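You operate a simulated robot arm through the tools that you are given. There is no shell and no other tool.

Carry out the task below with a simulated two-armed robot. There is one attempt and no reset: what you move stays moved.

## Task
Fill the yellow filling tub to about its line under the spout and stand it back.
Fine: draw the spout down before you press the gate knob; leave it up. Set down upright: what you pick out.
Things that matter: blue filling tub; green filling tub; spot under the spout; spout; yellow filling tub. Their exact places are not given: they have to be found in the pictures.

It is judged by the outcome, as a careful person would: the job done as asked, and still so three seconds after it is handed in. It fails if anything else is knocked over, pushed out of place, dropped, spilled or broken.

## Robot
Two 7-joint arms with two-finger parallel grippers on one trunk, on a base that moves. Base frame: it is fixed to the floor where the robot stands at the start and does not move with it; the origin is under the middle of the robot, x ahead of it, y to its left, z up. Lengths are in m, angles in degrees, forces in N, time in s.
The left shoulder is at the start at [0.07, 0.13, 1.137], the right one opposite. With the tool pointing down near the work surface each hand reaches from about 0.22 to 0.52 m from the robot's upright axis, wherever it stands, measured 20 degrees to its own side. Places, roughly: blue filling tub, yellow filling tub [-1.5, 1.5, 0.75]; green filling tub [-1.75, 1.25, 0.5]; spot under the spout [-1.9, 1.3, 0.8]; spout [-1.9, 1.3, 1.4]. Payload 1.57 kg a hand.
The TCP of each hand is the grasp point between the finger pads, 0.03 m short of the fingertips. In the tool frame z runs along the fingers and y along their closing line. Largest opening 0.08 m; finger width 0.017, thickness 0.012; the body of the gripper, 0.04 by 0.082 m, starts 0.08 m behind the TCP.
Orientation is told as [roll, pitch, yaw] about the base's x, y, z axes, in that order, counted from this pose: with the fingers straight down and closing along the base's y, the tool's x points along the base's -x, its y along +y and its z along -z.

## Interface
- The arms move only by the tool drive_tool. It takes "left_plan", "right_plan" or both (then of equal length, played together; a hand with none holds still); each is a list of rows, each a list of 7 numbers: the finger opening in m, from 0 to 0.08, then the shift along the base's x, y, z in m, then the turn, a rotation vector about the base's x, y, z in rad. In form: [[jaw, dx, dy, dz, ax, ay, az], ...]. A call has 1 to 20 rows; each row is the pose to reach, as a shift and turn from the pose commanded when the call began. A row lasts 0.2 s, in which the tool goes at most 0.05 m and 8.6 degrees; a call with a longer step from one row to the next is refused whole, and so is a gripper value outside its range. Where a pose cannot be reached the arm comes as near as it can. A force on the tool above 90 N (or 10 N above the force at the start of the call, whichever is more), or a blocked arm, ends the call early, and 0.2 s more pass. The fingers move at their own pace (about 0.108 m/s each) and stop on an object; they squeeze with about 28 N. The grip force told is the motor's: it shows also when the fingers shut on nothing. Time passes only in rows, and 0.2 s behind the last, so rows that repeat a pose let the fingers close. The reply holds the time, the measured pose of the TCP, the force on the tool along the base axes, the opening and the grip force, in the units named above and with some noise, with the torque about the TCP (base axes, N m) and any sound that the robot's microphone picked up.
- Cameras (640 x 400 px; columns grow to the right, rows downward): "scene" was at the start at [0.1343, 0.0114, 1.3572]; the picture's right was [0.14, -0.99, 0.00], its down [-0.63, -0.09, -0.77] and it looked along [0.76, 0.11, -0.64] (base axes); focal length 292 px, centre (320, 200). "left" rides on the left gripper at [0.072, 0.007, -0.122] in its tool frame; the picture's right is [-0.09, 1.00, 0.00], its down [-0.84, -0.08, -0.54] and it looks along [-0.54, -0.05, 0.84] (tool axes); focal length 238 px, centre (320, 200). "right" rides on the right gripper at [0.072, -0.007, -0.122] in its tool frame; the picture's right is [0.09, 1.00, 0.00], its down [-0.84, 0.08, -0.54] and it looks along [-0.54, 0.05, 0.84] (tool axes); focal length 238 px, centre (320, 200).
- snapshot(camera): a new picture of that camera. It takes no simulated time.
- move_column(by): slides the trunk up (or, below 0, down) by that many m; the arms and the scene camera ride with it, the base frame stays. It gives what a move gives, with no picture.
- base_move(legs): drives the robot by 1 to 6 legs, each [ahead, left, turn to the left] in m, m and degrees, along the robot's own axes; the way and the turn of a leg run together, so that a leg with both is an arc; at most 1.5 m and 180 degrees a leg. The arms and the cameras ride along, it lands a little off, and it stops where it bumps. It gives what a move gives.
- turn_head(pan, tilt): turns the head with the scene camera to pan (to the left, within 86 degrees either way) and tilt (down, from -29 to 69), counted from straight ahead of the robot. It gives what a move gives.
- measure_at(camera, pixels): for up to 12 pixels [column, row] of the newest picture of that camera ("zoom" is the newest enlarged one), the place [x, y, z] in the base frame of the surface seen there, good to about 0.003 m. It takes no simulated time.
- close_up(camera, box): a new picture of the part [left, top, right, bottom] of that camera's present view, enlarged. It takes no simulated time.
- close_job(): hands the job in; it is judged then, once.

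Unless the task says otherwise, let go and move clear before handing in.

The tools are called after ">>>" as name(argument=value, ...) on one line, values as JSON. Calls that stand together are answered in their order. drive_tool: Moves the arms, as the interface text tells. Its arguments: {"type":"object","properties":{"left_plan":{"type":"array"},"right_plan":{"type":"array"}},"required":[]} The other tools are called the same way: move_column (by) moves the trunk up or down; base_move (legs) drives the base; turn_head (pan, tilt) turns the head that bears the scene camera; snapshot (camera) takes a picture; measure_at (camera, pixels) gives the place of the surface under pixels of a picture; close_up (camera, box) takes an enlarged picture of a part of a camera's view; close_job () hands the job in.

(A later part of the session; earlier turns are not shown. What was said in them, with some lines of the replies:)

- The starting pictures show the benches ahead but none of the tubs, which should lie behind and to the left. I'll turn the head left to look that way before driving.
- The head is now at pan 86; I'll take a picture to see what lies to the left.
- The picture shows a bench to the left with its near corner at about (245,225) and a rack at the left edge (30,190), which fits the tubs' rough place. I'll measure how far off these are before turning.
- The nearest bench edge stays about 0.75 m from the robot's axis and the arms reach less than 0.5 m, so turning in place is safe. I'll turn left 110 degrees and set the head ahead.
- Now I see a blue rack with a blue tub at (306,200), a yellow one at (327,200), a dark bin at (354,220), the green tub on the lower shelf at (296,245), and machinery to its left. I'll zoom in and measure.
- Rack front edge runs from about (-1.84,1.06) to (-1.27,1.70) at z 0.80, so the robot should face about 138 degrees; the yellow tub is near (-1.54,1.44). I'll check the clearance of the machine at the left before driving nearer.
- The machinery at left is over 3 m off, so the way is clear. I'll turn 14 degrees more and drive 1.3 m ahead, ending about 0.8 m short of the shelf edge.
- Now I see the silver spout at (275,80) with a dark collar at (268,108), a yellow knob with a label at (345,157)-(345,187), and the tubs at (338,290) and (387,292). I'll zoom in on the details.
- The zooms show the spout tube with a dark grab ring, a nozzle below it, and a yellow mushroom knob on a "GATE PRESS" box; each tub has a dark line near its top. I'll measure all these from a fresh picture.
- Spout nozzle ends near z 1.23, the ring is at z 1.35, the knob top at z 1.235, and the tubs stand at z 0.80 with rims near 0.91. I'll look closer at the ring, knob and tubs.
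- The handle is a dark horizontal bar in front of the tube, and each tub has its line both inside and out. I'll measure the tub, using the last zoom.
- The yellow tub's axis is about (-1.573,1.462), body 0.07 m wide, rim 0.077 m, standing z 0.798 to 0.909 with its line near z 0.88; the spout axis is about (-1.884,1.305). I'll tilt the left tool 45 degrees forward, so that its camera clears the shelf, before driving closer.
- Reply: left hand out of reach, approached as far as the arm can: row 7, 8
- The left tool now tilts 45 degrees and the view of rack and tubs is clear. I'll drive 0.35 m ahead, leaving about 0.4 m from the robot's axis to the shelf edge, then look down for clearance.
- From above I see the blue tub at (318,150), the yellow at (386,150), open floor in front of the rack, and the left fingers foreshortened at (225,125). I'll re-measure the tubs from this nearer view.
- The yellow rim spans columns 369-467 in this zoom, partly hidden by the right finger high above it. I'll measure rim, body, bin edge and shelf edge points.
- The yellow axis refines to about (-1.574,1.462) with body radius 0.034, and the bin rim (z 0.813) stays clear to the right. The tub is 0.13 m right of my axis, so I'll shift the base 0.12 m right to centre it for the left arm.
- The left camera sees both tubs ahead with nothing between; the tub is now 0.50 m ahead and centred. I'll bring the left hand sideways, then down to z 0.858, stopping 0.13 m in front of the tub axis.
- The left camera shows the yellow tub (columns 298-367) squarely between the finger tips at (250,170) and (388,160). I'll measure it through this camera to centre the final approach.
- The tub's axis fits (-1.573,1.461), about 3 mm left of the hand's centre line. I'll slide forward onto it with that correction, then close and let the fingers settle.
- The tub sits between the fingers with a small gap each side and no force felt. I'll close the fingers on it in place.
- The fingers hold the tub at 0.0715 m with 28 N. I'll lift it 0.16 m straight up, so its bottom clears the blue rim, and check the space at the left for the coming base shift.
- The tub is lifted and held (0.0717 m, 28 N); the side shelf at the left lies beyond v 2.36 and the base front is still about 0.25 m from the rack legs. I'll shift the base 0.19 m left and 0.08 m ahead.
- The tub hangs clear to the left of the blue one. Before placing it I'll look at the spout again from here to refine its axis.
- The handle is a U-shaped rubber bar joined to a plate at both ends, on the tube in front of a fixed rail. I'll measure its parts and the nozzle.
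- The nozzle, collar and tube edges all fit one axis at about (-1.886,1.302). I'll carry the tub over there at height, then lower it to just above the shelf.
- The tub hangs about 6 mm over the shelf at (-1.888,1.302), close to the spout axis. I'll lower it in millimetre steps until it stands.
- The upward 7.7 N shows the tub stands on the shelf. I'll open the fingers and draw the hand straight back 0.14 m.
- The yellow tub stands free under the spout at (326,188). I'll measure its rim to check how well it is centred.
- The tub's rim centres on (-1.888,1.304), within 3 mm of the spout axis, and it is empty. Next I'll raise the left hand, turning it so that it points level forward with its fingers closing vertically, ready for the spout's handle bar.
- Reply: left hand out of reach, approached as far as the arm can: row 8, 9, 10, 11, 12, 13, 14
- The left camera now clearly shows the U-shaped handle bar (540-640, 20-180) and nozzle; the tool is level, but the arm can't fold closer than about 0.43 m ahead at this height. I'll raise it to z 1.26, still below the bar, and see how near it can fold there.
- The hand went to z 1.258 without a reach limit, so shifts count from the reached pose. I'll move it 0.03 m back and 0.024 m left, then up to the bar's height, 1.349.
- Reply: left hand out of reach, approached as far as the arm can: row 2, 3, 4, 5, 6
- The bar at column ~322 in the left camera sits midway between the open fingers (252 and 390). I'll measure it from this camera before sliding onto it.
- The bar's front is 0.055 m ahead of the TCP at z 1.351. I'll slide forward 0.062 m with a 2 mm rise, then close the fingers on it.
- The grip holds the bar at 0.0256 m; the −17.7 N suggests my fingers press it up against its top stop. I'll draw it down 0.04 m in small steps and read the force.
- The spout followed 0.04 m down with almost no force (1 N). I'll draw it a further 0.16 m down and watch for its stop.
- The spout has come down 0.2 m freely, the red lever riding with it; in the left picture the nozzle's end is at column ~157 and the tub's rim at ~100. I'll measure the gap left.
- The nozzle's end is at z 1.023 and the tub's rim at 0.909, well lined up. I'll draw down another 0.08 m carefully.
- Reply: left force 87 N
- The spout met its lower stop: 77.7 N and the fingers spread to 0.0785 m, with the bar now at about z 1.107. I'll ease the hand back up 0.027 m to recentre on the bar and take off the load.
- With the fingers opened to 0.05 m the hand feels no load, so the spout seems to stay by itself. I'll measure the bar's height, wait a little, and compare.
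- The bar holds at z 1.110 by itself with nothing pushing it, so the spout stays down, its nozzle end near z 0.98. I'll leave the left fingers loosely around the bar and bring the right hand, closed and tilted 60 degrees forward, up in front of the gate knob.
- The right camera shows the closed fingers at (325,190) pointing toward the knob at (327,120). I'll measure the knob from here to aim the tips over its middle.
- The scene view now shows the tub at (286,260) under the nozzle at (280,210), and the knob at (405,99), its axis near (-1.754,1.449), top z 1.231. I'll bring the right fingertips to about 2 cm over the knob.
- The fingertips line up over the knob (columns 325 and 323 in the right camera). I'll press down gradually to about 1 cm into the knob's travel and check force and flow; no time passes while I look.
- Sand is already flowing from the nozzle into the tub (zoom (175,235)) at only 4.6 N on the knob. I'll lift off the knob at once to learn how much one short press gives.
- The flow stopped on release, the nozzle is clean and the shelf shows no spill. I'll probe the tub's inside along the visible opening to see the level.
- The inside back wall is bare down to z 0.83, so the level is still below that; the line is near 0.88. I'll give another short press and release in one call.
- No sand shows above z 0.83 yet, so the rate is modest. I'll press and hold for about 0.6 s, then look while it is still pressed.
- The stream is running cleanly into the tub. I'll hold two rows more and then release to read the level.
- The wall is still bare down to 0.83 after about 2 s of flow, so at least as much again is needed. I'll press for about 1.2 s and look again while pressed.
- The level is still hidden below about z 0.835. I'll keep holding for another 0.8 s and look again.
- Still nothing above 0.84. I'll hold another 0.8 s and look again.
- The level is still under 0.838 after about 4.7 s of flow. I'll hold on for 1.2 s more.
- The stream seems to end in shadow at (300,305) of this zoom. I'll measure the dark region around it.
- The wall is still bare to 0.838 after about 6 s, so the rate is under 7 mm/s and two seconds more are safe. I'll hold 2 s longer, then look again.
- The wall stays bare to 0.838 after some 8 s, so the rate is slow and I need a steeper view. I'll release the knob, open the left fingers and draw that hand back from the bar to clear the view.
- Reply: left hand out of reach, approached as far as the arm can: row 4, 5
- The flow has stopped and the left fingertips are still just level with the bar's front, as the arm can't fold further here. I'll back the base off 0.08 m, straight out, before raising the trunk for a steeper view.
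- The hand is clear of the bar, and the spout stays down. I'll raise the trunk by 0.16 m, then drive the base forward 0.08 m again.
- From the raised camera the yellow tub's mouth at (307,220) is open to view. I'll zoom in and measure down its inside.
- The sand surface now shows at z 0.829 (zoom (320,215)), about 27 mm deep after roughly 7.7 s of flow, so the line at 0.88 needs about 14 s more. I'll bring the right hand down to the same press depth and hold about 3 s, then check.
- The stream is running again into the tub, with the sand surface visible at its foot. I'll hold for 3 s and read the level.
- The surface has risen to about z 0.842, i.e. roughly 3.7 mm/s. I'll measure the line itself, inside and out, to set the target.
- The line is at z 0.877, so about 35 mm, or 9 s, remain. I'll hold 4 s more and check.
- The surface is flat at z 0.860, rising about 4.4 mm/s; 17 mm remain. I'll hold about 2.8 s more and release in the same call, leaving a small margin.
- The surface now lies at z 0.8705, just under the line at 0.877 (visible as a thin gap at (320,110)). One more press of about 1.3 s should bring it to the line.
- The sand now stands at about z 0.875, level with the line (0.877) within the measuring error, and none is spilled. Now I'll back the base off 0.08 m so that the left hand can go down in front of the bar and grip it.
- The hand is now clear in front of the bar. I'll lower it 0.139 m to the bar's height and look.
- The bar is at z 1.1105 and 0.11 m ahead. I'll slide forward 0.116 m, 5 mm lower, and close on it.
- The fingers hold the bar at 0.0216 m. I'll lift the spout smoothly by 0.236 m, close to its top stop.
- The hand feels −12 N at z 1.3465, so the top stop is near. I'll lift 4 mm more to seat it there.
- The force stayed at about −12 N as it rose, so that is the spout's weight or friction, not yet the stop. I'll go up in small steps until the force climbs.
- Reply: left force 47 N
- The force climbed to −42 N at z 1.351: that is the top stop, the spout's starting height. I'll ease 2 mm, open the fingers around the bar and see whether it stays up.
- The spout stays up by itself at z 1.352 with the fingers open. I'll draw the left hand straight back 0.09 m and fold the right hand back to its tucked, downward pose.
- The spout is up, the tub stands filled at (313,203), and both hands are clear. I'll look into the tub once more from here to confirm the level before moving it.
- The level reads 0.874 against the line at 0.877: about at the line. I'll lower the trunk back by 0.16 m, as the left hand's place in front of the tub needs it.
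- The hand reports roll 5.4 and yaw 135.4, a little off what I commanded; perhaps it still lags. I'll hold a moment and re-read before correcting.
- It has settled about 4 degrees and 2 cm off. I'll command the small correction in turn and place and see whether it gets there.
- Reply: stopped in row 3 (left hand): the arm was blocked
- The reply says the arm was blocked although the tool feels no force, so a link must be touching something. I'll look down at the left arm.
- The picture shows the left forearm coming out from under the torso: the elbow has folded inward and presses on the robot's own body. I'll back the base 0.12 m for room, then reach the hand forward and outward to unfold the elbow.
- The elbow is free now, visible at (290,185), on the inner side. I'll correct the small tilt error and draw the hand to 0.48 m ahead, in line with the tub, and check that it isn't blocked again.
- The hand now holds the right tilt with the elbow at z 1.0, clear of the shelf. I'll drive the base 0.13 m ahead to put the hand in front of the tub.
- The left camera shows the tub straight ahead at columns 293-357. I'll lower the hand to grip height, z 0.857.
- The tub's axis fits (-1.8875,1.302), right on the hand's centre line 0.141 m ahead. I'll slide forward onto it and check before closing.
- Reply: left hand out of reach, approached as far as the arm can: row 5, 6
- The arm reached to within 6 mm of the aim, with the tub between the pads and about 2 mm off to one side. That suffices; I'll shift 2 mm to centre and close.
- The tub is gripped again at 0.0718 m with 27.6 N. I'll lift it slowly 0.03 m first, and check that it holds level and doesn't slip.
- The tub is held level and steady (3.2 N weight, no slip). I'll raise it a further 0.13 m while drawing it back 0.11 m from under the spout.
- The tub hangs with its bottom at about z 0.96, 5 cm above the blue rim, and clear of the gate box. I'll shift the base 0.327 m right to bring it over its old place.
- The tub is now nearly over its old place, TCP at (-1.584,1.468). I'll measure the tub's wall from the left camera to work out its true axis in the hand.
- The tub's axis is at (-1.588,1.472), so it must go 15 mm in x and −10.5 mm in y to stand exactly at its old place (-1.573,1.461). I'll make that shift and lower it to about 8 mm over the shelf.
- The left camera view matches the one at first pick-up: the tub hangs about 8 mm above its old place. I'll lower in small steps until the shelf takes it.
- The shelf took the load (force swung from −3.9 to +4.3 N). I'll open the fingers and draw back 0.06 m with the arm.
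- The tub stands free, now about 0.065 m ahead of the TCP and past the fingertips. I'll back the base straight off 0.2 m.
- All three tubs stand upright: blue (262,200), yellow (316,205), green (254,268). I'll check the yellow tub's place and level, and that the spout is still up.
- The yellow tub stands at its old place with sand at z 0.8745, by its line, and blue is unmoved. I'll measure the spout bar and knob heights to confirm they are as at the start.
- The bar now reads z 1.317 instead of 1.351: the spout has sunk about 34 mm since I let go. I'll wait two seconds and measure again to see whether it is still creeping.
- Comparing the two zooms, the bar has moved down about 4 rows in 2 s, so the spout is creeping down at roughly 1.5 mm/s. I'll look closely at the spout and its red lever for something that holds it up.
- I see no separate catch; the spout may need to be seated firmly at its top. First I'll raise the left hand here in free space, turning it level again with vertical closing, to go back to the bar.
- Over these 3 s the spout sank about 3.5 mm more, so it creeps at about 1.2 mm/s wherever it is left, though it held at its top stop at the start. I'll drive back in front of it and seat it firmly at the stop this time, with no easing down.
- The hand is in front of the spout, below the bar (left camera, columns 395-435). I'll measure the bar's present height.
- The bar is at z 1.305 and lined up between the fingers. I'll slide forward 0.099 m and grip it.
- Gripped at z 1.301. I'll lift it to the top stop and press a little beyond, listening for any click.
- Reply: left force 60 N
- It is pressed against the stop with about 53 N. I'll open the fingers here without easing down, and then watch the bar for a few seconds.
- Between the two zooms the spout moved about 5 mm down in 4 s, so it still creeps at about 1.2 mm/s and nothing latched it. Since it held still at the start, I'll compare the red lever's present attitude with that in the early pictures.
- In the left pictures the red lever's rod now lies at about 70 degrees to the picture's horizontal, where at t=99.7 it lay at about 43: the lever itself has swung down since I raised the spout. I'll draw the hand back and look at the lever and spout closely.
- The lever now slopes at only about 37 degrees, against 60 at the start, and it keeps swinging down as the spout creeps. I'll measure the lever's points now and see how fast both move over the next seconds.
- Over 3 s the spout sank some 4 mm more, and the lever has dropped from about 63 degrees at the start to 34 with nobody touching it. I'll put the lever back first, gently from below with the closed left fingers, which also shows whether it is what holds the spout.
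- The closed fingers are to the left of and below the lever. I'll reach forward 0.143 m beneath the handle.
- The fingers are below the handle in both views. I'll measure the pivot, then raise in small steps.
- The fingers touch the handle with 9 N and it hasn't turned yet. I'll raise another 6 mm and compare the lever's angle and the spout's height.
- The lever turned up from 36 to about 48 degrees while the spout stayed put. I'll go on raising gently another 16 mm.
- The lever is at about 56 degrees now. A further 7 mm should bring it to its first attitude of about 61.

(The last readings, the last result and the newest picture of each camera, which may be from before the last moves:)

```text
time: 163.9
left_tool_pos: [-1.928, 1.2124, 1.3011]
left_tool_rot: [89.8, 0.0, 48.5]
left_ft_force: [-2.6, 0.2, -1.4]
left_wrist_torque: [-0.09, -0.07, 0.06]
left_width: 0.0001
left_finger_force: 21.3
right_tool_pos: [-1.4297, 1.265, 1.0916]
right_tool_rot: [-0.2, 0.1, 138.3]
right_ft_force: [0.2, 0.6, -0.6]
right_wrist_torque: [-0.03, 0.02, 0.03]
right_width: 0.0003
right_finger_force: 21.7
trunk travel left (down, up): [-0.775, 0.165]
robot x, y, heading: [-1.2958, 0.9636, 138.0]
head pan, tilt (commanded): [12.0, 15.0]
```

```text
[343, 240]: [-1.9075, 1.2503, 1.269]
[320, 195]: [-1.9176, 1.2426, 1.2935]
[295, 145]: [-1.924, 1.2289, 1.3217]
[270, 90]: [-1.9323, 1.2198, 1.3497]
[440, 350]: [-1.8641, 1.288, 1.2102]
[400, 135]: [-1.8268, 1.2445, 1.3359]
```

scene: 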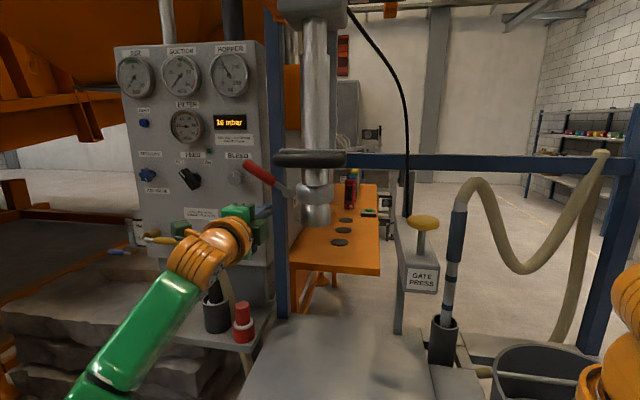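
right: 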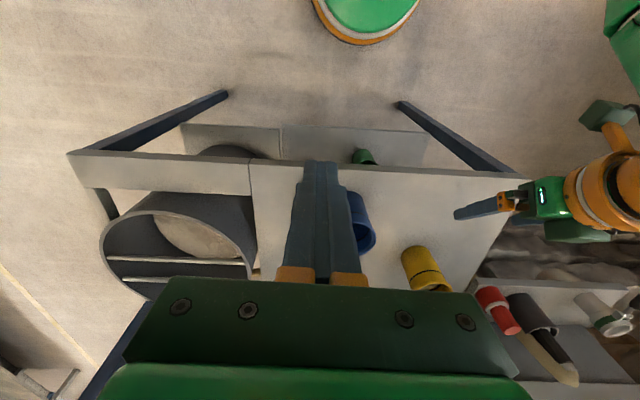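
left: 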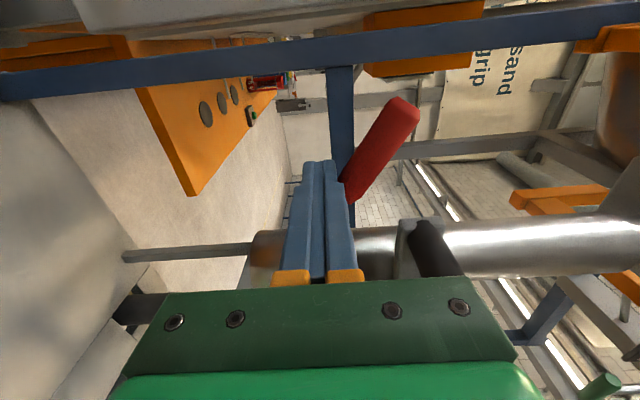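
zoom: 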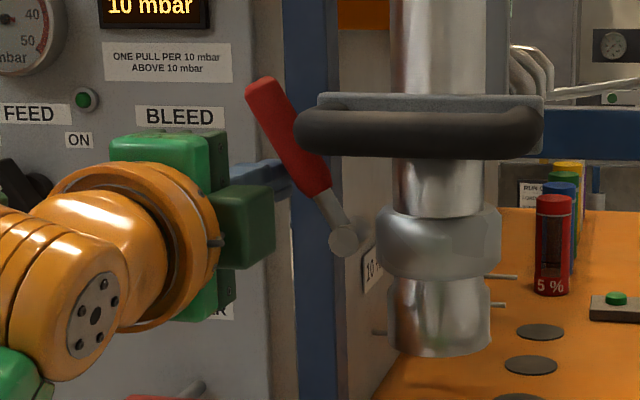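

The lever is back at about 60 degrees, as at the start. I'll lower the fingers away from it, draw back, and watch whether the spout still creeps.

>>> drive_tool(left_plan=[[0.0, 0, 0, -0.015, 0, 0, 0], [0.0, 0, 0, -0.035, 0, 0, 0], [0.0, 0.0267, -0.0238, -0.04, 0, 0, 0], [0.0, 0.0533, -0.0477, -0.04, 0, 0, 0], [0.0, 0.08, -0.0715, -0.04, 0, 0, 0], [0.0, 0.1066, -0.0953, -0.04, 0, 0, 0]])

>>> close_up(camera="scene", box=[240, 120, 360, 230])

>>> drive_tool(left_plan=[[0.0, 0, 0, 0, 0, 0, 0], [0.0, 0, 0, 0, 0, 0, 0], [0.0, 0, 0, 0, 0, 0, 0], [0.0, 0, 0, 0, 0, 0, 0], [0.0, 0, 0, 0, 0, 0, 0], [0.0, 0, 0, 0, 0, 0, 0], [0.0, 0, 0, 0, 0, 0, 0], [0.0, 0, 0, 0, 0, 0, 0], [0.0, 0, 0, 0, 0, 0, 0], [0.0, 0, 0, 0, 0, 0, 0], [0.0, 0, 0, 0, 0, 0, 0], [0.0, 0, 0, 0, 0, 0, 0], [0.0, 0, 0, 0, 0, 0, 0], [0.0, 0, 0, 0, 0, 0, 0], [0.0, 0, 0, 0, 0, 0, 0]])

>>> close_up(camera="scene", box=[240, 120, 360, 230])

```text
time: 165.3
left_tool_pos: [-1.8202, 1.1159, 1.2626]
left_tool_rot: [89.9, 0.1, 48.6]
left_ft_force: [-0.2, -0.2, 0.3]
left_wrist_torque: [0.01, 0.01, -0.01]
left_width: 0.0001
left_finger_force: 21.0
right_tool_pos: [-1.4267, 1.2628, 1.0919]
right_tool_rot: [-0.1, 0.0, 138.3]
right_ft_force: [0.0, 0.4, 0.5]
right_wrist_torque: [0.02, 0.0, -0.02]
right_width: 0.0
right_finger_force: 20.9
trunk travel left (down, up): [-0.775, 0.165]
robot x, y, heading: [-1.2946, 0.9606, 138.1]
head pan, tilt (commanded): [12.0, 15.0]
```

```text
3.64 times, centred on (300, 175) of scene
```

zoom: 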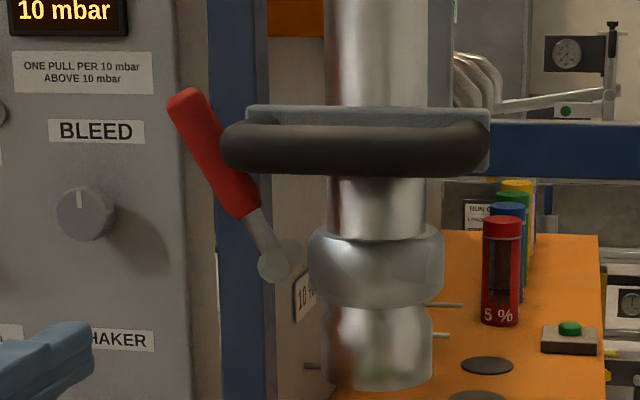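

```text
time: 168.5
left_tool_pos: [-1.821, 1.1168, 1.2609]
left_tool_rot: [89.9, 0.1, 48.5]
left_ft_force: [0.9, 0.6, 0.4]
left_wrist_torque: [0.02, 0.03, -0.01]
left_width: 0.0
left_finger_force: 21.7
right_tool_pos: [-1.4278, 1.2633, 1.0916]
right_tool_rot: [-0.1, 0.0, 138.3]
right_ft_force: [-0.3, 0.2, -0.1]
right_wrist_torque: [0.01, 0.02, -0.02]
right_width: 0.0
right_finger_force: 21.1
trunk travel left (down, up): [-0.775, 0.165]
robot x, y, heading: [-1.2951, 0.9598, 137.9]
head pan, tilt (commanded): [12.0, 15.0]
```

```text
3.64 times, centred on (300, 175) of scene
```

zoom: 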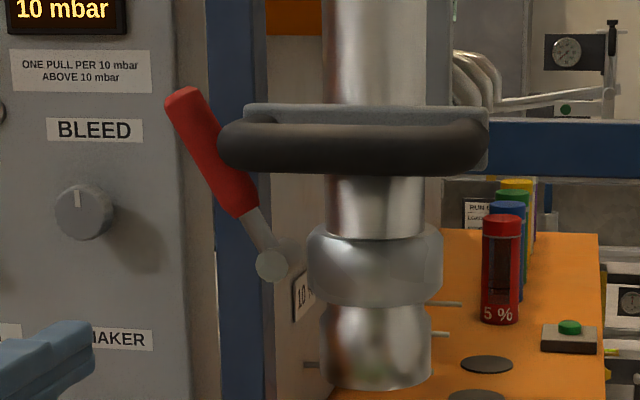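

In the two zooms 3 s apart the bar (row 105) and nozzle end (row 390) stand still against the blue beam, and the lever holds at about 62 degrees: with the lever up, the spout no longer creeps. I'll watch a further 4 s to be sure.

>>> measure_at(camera="zoom", pixels=[[355, 145], [385, 270], [375, 385], [272, 262], [240, 200], [185, 105]])

>>> drive_tool(left_plan=[[0.0, 0, 0, 0, 0, 0, 0], [0.0, 0, 0, 0, 0, 0, 0], [0.0, 0, 0, 0, 0, 0, 0], [0.0, 0, 0, 0, 0, 0, 0], [0.0, 0, 0, 0, 0, 0, 0], [0.0, 0, 0, 0, 0, 0, 0], [0.0, 0, 0, 0, 0, 0, 0], [0.0, 0, 0, 0, 0, 0, 0], [0.0, 0, 0, 0, 0, 0, 0], [0.0, 0, 0, 0, 0, 0, 0], [0.0, 0, 0, 0, 0, 0, 0], [0.0, 0, 0, 0, 0, 0, 0], [0.0, 0, 0, 0, 0, 0, 0], [0.0, 0, 0, 0, 0, 0, 0], [0.0, 0, 0, 0, 0, 0, 0], [0.0, 0, 0, 0, 0, 0, 0], [0.0, 0, 0, 0, 0, 0, 0], [0.0, 0, 0, 0, 0, 0, 0], [0.0, 0, 0, 0, 0, 0, 0], [0.0, 0, 0, 0, 0, 0, 0]])

>>> close_up(camera="scene", box=[240, 120, 360, 230])

>>> measure_at(camera="zoom", pixels=[[355, 145], [385, 270], [375, 385], [272, 262], [240, 200], [185, 105]])

```text
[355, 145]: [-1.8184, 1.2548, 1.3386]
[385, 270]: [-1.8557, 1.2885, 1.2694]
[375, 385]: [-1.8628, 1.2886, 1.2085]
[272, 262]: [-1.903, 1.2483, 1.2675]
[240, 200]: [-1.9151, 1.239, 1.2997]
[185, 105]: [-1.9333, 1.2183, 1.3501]
```

```text
time: 172.7
left_tool_pos: [-1.8195, 1.117, 1.2621]
left_tool_rot: [89.9, 0.1, 48.4]
left_ft_force: [-0.1, 0.3, -0.5]
left_wrist_torque: [0.0, -0.01, 0.02]
left_width: 0.0
left_finger_force: 21.4
right_tool_pos: [-1.4275, 1.2648, 1.0908]
right_tool_rot: [-0.1, 0.0, 138.3]
right_ft_force: [-0.8, -0.1, -0.1]
right_wrist_torque: [0.0, 0.03, 0.03]
right_width: 0.0
right_finger_force: 22.3
trunk travel left (down, up): [-0.775, 0.165]
robot x, y, heading: [-1.2942, 0.9626, 138.1]
head pan, tilt (commanded): [12.0, 15.0]
```

```text
3.64 times, centred on (300, 175) of scene
```

zoom: 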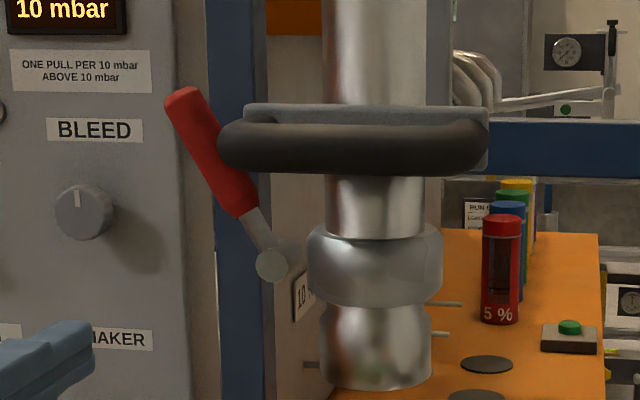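

```text
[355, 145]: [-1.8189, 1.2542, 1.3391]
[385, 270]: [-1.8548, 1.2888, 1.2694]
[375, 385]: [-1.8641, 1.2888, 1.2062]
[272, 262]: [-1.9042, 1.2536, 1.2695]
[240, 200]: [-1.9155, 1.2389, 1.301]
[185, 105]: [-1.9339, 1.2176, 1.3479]
```

Over 7 s neither the bar (z 1.339) nor the lever has moved: the raised lever holds the spout, which stands 13 mm under its top stop. I'll lift it those last millimetres from under the lever's pivot with the closed fingers, then make sure the lever is up.

>>> drive_tool(left_plan=[[0.0, 0.0143, 0.016, -0.018, 0, 0, 0], [0.0, 0.0287, 0.0321, -0.034, 0, 0, 0], [0.0, 0.0018, 0.0561, -0.034, 0, 0, 0], [0.0, -0.0251, 0.0802, -0.034, 0, 0, 0], [0.0, -0.052, 0.1042, -0.034, 0, 0, 0], [0.0, -0.0788, 0.1282, -0.034, 0, 0, 0], [0.0, -0.0788, 0.1282, -0.034, 0, 0, 0]])

>>> close_up(camera="scene", box=[210, 120, 350, 240])

>>> snapshot(camera="left")

```text
time: 174.3
left_tool_pos: [-1.8969, 1.2451, 1.2285]
left_tool_rot: [89.9, 0.2, 48.5]
left_ft_force: [-0.3, 0.1, -0.1]
left_wrist_torque: [0.02, -0.03, -0.02]
left_width: 0.0
left_finger_force: 21.2
right_tool_pos: [-1.4279, 1.2636, 1.0924]
right_tool_rot: [-0.1, 0.0, 138.2]
right_ft_force: [0.4, -0.8, 0.1]
right_wrist_torque: [-0.02, 0.0, 0.01]
right_width: 0.0
right_finger_force: 21.2
trunk travel left (down, up): [-0.775, 0.165]
robot x, y, heading: [-1.2956, 0.9567, 138.1]
head pan, tilt (commanded): [12.0, 15.0]
```

```text
3.33 times, centred on (280, 180) of scene
```

zoom: 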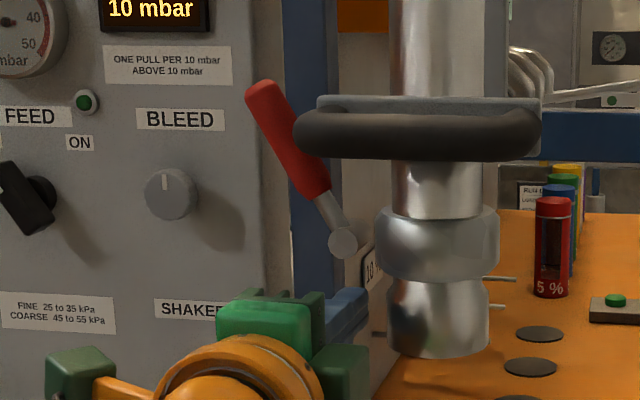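

```text
taken
```

left: 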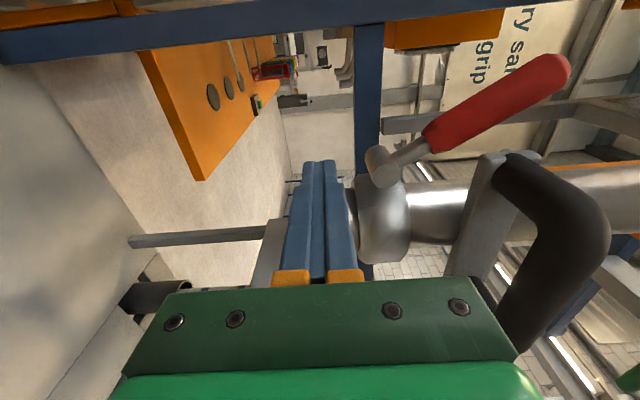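

The fingers lie right under the pivot, with about 15 mm to go to touch it. I'll raise in small steps to lift the spout to its stop.

>>> drive_tool(left_plan=[[0.0, 0, 0, 0.01, 0, 0, 0], [0.0, 0, 0, 0.016, 0, 0, 0], [0.0, 0, 0, 0.02, 0, 0, 0], [0.0, 0, 0, 0.024, 0, 0, 0]])

>>> close_up(camera="scene", box=[210, 120, 350, 240])

```text
time: 175.3
left_tool_pos: [-1.8987, 1.2441, 1.2516]
left_tool_rot: [89.8, 0.1, 48.5]
left_ft_force: [-0.6, 0.7, -0.4]
left_wrist_torque: [0.01, 0.03, 0.0]
left_width: 0.0
left_finger_force: 21.9
right_tool_pos: [-1.4259, 1.2648, 1.0914]
right_tool_rot: [-0.1, 0.1, 138.3]
right_ft_force: [0.0, -0.3, 0.0]
right_wrist_torque: [0.0, -0.02, 0.0]
right_width: 0.0
right_finger_force: 21.2
trunk travel left (down, up): [-0.775, 0.165]
robot x, y, heading: [-1.2957, 0.9581, 138.2]
head pan, tilt (commanded): [12.0, 15.0]
```

```text
3.33 times, centred on (280, 180) of scene
```

zoom: 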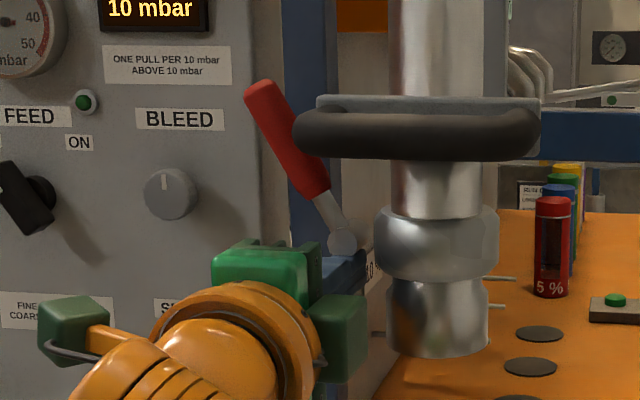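

There is no contact yet; the finger tips are thinner than their base. I'll go on raising in small steps.

>>> drive_tool(left_plan=[[0.0, 0, 0, 0.003, 0, 0, 0], [0.0, 0, 0, 0.006, 0, 0, 0], [0.0, 0, 0, 0.009, 0, 0, 0]])

>>> close_up(camera="scene", box=[210, 120, 350, 240])

```text
time: 176.1
left_tool_pos: [-1.8994, 1.2451, 1.2599]
left_tool_rot: [89.8, 0.1, 48.5]
left_ft_force: [7.3, -2.3, -14.5]
left_wrist_torque: [-0.1, -0.12, -0.03]
left_width: 0.0
left_finger_force: 21.1
right_tool_pos: [-1.4271, 1.2652, 1.0912]
right_tool_rot: [-0.1, 0.0, 138.3]
right_ft_force: [0.1, 0.6, -0.1]
right_wrist_torque: [0.02, 0.0, 0.02]
right_width: 0.0
right_finger_force: 21.1
trunk travel left (down, up): [-0.775, 0.165]
robot x, y, heading: [-1.2908, 0.9599, 138.2]
head pan, tilt (commanded): [12.0, 15.0]
```

```text
3.33 times, centred on (280, 180) of scene
```

zoom: 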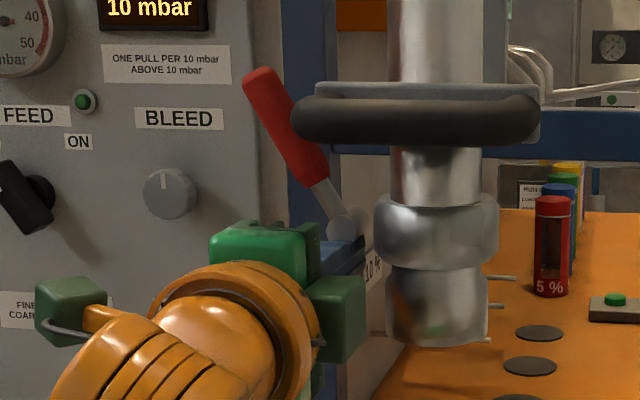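

The spout rose with the fingers (bar from row 135 to 122, −14.5 N). I'll measure where it stands.

>>> measure_at(camera="zoom", pixels=[[400, 122], [350, 122], [450, 122], [440, 338], [340, 228], [300, 150], [262, 85]])

```text
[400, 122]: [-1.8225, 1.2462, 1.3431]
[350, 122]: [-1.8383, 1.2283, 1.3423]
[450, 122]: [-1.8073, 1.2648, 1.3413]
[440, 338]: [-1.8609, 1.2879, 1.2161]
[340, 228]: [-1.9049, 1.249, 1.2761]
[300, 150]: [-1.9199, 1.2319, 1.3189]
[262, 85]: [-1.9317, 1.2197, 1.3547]
```

The bar is at z 1.3425 now, 8 mm to go. I'll raise further in 2 mm steps until the stop is felt.

>>> drive_tool(left_plan=[[0.0, 0, 0, 0.003, 0, 0, 0], [0.0, 0, 0, 0.006, 0, 0, 0], [0.0, 0, 0, 0.008, 0, 0, 0]])

>>> close_up(camera="scene", box=[210, 120, 350, 240])

>>> measure_at(camera="zoom", pixels=[[400, 115], [400, 110], [440, 330], [340, 222], [300, 150], [262, 80]])

```text
time: 176.9
left_tool_pos: [-1.8998, 1.2462, 1.2662]
left_tool_rot: [89.6, 0.2, 48.6]
left_ft_force: [9.5, -3.9, -21.6]
left_wrist_torque: [-0.24, -0.2, -0.05]
left_width: 0.0
left_finger_force: 21.4
right_tool_pos: [-1.4288, 1.2637, 1.0904]
right_tool_rot: [-0.1, 0.0, 138.2]
right_ft_force: [0.1, 0.7, 0.3]
right_wrist_torque: [-0.01, -0.02, -0.01]
right_width: 0.0003
right_finger_force: 21.2
trunk travel left (down, up): [-0.775, 0.165]
robot x, y, heading: [-1.2932, 0.9614, 138.2]
head pan, tilt (commanded): [12.0, 15.0]
```

```text
3.33 times, centred on (280, 180) of scene
```

zoom: 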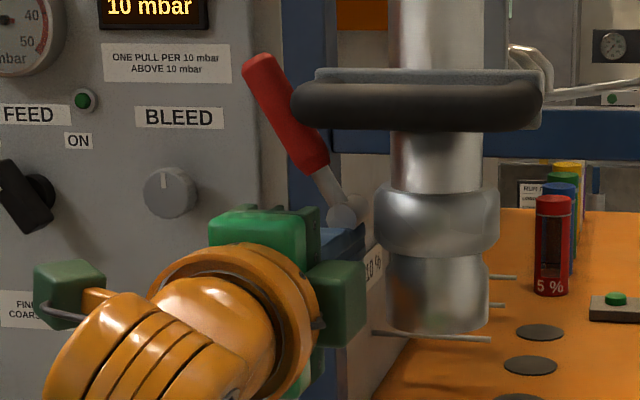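

```text
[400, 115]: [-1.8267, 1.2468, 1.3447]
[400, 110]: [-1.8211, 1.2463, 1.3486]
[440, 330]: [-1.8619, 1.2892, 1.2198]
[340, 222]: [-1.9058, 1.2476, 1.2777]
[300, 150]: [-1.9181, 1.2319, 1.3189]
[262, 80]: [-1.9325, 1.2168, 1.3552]
```

The spout is at its top again (bar z 1.350, nozzle end 1.220, as at the start), the lever at 61 degrees. I'll slip the fingers down and left and nudge the lever up a degree or two so that it surely holds.

>>> drive_tool(left_plan=[[0.0, 0, 0, -0.01, 0, 0, 0], [0.0, 0, 0, -0.022, 0, 0, 0], [0.0, -0.0147, -0.0164, -0.022, 0, 0, 0], [0.0, -0.03, -0.0335, -0.015, 0, 0, 0], [0.0, -0.03, -0.0335, 0.01, 0, 0, 0], [0.0, -0.03, -0.0335, 0.03, 0, 0, 0], [0.0, -0.03, -0.0335, 0.04, 0, 0, 0], [0.0, -0.03, -0.0335, 0.046, 0, 0, 0]])

>>> close_up(camera="scene", box=[210, 120, 350, 240])

>>> measure_at(camera="zoom", pixels=[[400, 110], [400, 115], [440, 330], [342, 222], [262, 80]])

```text
time: 178.7
left_tool_pos: [-1.9284, 1.2096, 1.3156]
left_tool_rot: [89.8, 0.0, 48.6]
left_ft_force: [0.6, 0.5, -0.4]
left_wrist_torque: [-0.01, -0.01, -0.02]
left_width: 0.0001
left_finger_force: 21.2
right_tool_pos: [-1.4275, 1.2643, 1.0917]
right_tool_rot: [-0.1, 0.0, 138.3]
right_ft_force: [0.3, 0.6, -0.2]
right_wrist_torque: [0.01, 0.03, -0.01]
right_width: 0.0001
right_finger_force: 21.1
trunk travel left (down, up): [-0.775, 0.165]
robot x, y, heading: [-1.299, 0.9615, 138.5]
head pan, tilt (commanded): [12.0, 15.0]
```

```text
3.33 times, centred on (280, 180) of scene
```

zoom: 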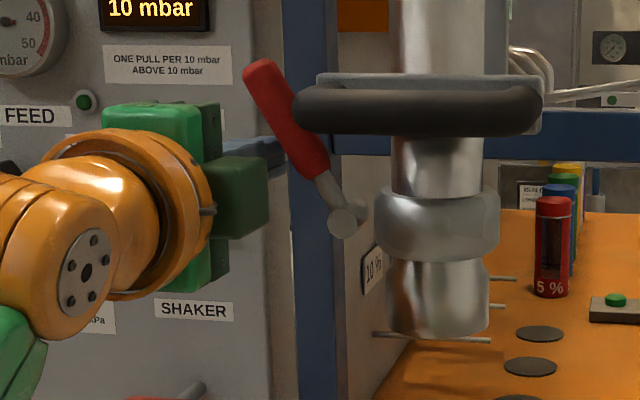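

```text
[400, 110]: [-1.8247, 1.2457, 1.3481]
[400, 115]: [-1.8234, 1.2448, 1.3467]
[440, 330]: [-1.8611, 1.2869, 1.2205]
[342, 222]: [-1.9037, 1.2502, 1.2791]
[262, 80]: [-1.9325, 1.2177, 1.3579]
```

The lever still stands at about 60.5 degrees and the fingers aren't touching it yet. I'll raise 6 mm more to nudge it.

>>> drive_tool(left_plan=[[0.0, 0, 0, 0.003, 0, 0, 0], [0.0, 0, 0, 0.006, 0, 0, 0]])

>>> close_up(camera="scene", box=[210, 120, 350, 240])

>>> snapshot(camera="left")

```text
time: 179.3
left_tool_pos: [-1.9315, 1.2098, 1.3186]
left_tool_rot: [89.8, 0.1, 48.6]
left_ft_force: [-0.3, -2.7, -6.1]
left_wrist_torque: [-0.06, -0.04, 0.02]
left_width: 0.0
left_finger_force: 21.2
right_tool_pos: [-1.4286, 1.2633, 1.0921]
right_tool_rot: [-0.2, 0.2, 138.3]
right_ft_force: [-0.1, 0.5, -0.2]
right_wrist_torque: [-0.03, 0.02, 0.0]
right_width: 0.0002
right_finger_force: 21.2
trunk travel left (down, up): [-0.775, 0.165]
robot x, y, heading: [-1.2952, 0.9615, 138.3]
head pan, tilt (commanded): [12.0, 15.0]
```

```text
3.33 times, centred on (280, 180) of scene
```

zoom: 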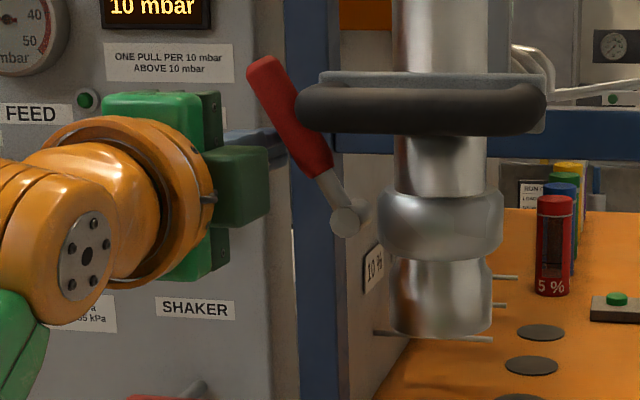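

```text
taken
```

left: 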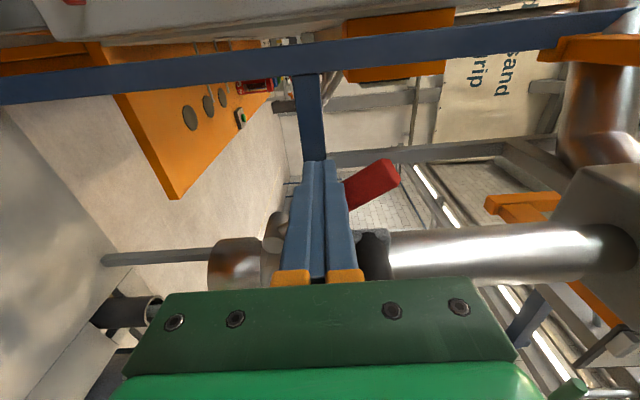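

The fingers touch the lever with 6 N and it stands at about 61 degrees. I'll lower them away and draw the hand back.

>>> drive_tool(left_plan=[[0.0, 0, 0, -0.015, 0, 0, 0], [0.0, 0, 0, -0.04, 0, 0, 0], [0.0, 0.0267, -0.0238, -0.045, 0, 0, 0], [0.0, 0.0533, -0.0477, -0.05, 0, 0, 0], [0.0, 0.08, -0.0715, -0.05, 0, 0, 0], [0.0, 0.1066, -0.0953, -0.05, 0, 0, 0]])

>>> close_up(camera="scene", box=[240, 120, 360, 230])

>>> drive_tool(left_plan=[[0.0, 0, 0, 0, 0, 0, 0], [0.0, 0, 0, 0, 0, 0, 0], [0.0, 0, 0, 0, 0, 0, 0], [0.0, 0, 0, 0, 0, 0, 0], [0.0, 0, 0, 0, 0, 0, 0], [0.0, 0, 0, 0, 0, 0, 0], [0.0, 0, 0, 0, 0, 0, 0], [0.0, 0, 0, 0, 0, 0, 0], [0.0, 0, 0, 0, 0, 0, 0], [0.0, 0, 0, 0, 0, 0, 0], [0.0, 0, 0, 0, 0, 0, 0], [0.0, 0, 0, 0, 0, 0, 0], [0.0, 0, 0, 0, 0, 0, 0], [0.0, 0, 0, 0, 0, 0, 0], [0.0, 0, 0, 0, 0, 0, 0], [0.0, 0, 0, 0, 0, 0, 0], [0.0, 0, 0, 0, 0, 0, 0], [0.0, 0, 0, 0, 0, 0, 0], [0.0, 0, 0, 0, 0, 0, 0], [0.0, 0, 0, 0, 0, 0, 0]])

>>> close_up(camera="scene", box=[240, 120, 360, 230])

>>> measure_at(camera="zoom", pixels=[[355, 115], [355, 120], [385, 240], [375, 355], [275, 235], [185, 75]])

```text
time: 180.7
left_tool_pos: [-1.8196, 1.1143, 1.2719]
left_tool_rot: [90.0, 0.1, 48.7]
left_ft_force: [1.0, 1.1, 0.0]
left_wrist_torque: [0.03, 0.01, -0.01]
left_width: 0.0
left_finger_force: 21.4
right_tool_pos: [-1.4254, 1.2621, 1.092]
right_tool_rot: [0.0, 0.0, 138.3]
right_ft_force: [-0.3, 0.5, 0.1]
right_wrist_torque: [0.03, 0.03, -0.03]
right_width: 0.0
right_finger_force: 20.9
trunk travel left (down, up): [-0.775, 0.165]
robot x, y, heading: [-1.2938, 0.9611, 138.2]
head pan, tilt (commanded): [12.0, 15.0]
```

```text
3.64 times, centred on (300, 175) of scene
```

zoom: 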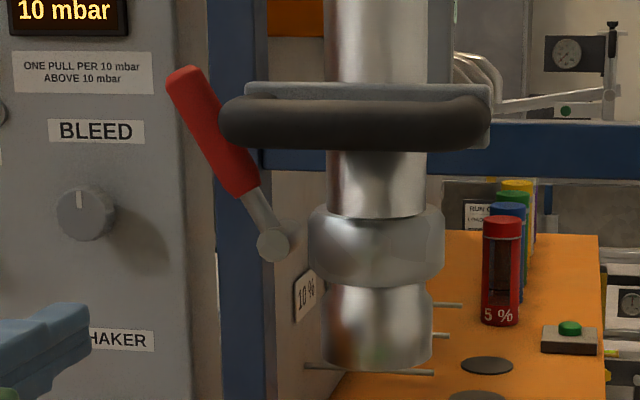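

```text
time: 184.9
left_tool_pos: [-1.8212, 1.1155, 1.2715]
left_tool_rot: [89.9, 0.2, 48.6]
left_ft_force: [-0.3, 0.1, 0.0]
left_wrist_torque: [-0.02, 0.03, 0.02]
left_width: 0.0
left_finger_force: 21.4
right_tool_pos: [-1.4264, 1.2636, 1.091]
right_tool_rot: [-0.2, 0.0, 138.3]
right_ft_force: [-0.2, 0.9, 0.4]
right_wrist_torque: [-0.01, -0.02, -0.01]
right_width: 0.0001
right_finger_force: 21.4
trunk travel left (down, up): [-0.775, 0.165]
robot x, y, heading: [-1.2952, 0.9608, 138.2]
head pan, tilt (commanded): [12.0, 15.0]
```

```text
3.64 times, centred on (300, 175) of scene
```

zoom: 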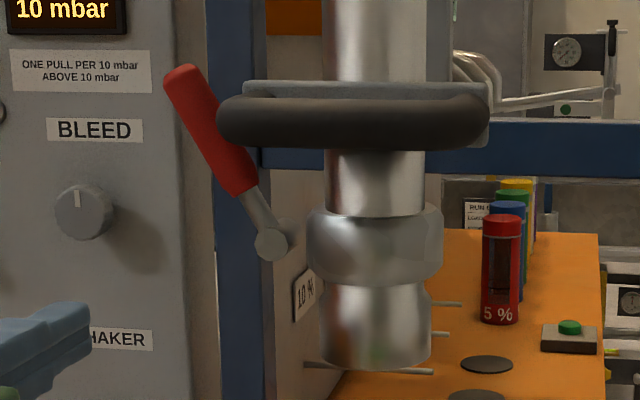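

```text
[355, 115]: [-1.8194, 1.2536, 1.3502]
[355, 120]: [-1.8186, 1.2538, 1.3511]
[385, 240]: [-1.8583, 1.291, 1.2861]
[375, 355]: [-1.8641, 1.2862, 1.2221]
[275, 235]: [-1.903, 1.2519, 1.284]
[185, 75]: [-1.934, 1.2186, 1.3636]
```

The spout stands at its starting height (bar z 1.350, nozzle end 1.222), and over 4 s neither it nor the lever has moved. I'll back the base off 0.25 m and take a last look at everything.

>>> base_move(legs=[[-0.25, 0, 0]])

>>> turn_head(pan=0, tilt=25)

>>> snapshot(camera="scene")

>>> close_up(camera="scene", box=[220, 60, 440, 340])

```text
time: 186.7
left_tool_pos: [-1.6407, 0.9559, 1.2694]
left_tool_rot: [89.8, 0.1, 48.4]
left_ft_force: [0.5, 0.8, -0.4]
left_wrist_torque: [-0.03, 0.03, 0.01]
left_width: 0.0
left_finger_force: 21.3
right_tool_pos: [-1.246, 1.1032, 1.0916]
right_tool_rot: [-0.1, 0.1, 138.0]
right_ft_force: [-0.1, 0.3, 0.0]
right_wrist_torque: [-0.01, 0.0, 0.01]
right_width: 0.0002
right_finger_force: 20.9
trunk travel left (down, up): [-0.775, 0.165]
robot x, y, heading: [-1.1161, 0.8008, 138.1]
head pan, tilt (commanded): [12.0, 15.0]
```

```text
time: 187.5
left_tool_pos: [-1.6384, 0.956, 1.2721]
left_tool_rot: [89.9, 0.1, 48.3]
left_ft_force: [-0.8, 0.1, 0.0]
left_wrist_torque: [0.01, 0.02, 0.02]
left_width: 0.0001
left_finger_force: 21.8
right_tool_pos: [-1.2441, 1.1018, 1.0917]
right_tool_rot: [-0.1, 0.0, 138.1]
right_ft_force: [-1.5, 0.6, 0.5]
right_wrist_torque: [0.01, 0.0, 0.01]
right_width: 0.0001
right_finger_force: 21.4
trunk travel left (down, up): [-0.775, 0.165]
robot x, y, heading: [-1.113, 0.8018, 138.1]
head pan, tilt (commanded): [0.0, 25.0]
```

```text
taken
```

scene: 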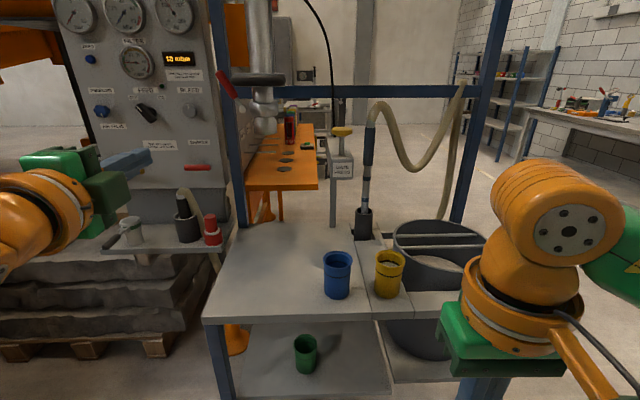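

```text
1.43 times, centred on (330, 200) of scene
```

zoom: 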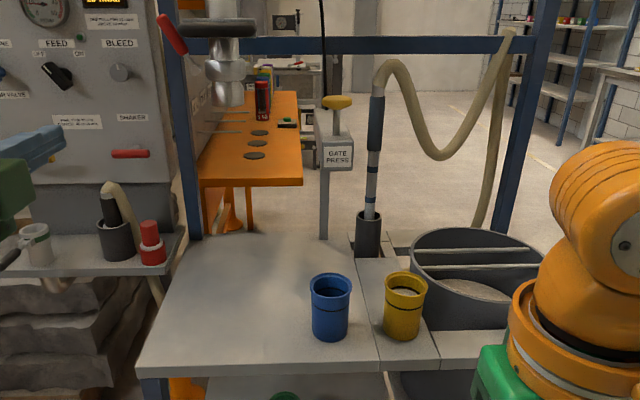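

The spout is up, the knob is up, and the tubs all stand, with no sand on the shelf. One last measurement of bar, nozzle, knob and tubs.

>>> measure_at(camera="scene", pixels=[[257, 79], [263, 132], [341, 129], [389, 275], [338, 280], [389, 257], [305, 358]])

>>> close_up(camera="scene", box=[310, 235, 420, 310])

```text
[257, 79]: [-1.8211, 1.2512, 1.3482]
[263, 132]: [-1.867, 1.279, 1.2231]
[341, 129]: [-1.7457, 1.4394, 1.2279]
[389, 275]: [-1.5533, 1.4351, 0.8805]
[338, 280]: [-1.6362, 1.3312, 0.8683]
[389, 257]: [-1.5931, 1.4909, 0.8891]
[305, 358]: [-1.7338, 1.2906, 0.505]
```

```text
5.33 times, centred on (365, 272) of scene
```

zoom: 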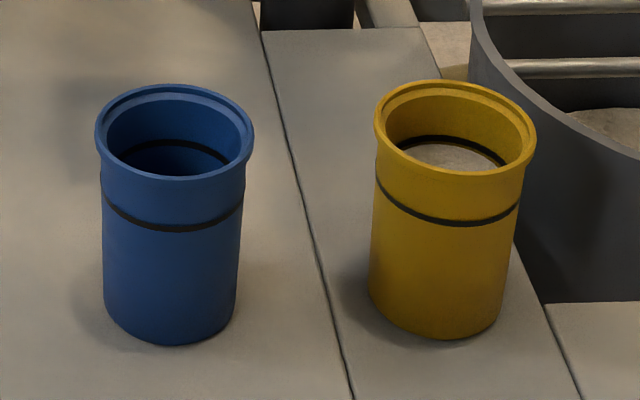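

The yellow tub is back at its old place, upright, with sand at its line. The spout is up and still (bar z 1.348, nozzle end 1.223), the knob is up, and the blue and green tubs haven't moved. Both hands are empty and clear, so I'm handing the job in.

>>> close_job()

```text
The job is handed in.
```

The yellow tub is filled to about its line and back upright where it stood. The job is handed in, but I haven't seen the verdict.

- **Fill:** the sand surface reads z 0.874–0.875 against the line at about 0.877. I saw no sand on the shelf. I drew the spout down to its lower stop before pressing the gate knob.
- **Spout:** it is up, with its bar at z 1.348 against about 1.350 at the start. After I first raised it, it crept down at about 1 mm/s, 46 mm in all, while I put the tub back.
- **Red lever:** the lever on the spout had dropped from about 62 to 34 degrees without my touching it. I pushed it back up to about 61 degrees, then lifted the spout to its top again. It held still for the 4 s I watched.
- **Everything else:** the blue and green tubs are where they were, the gate knob is up, and both hands are empty and clear of the rack.
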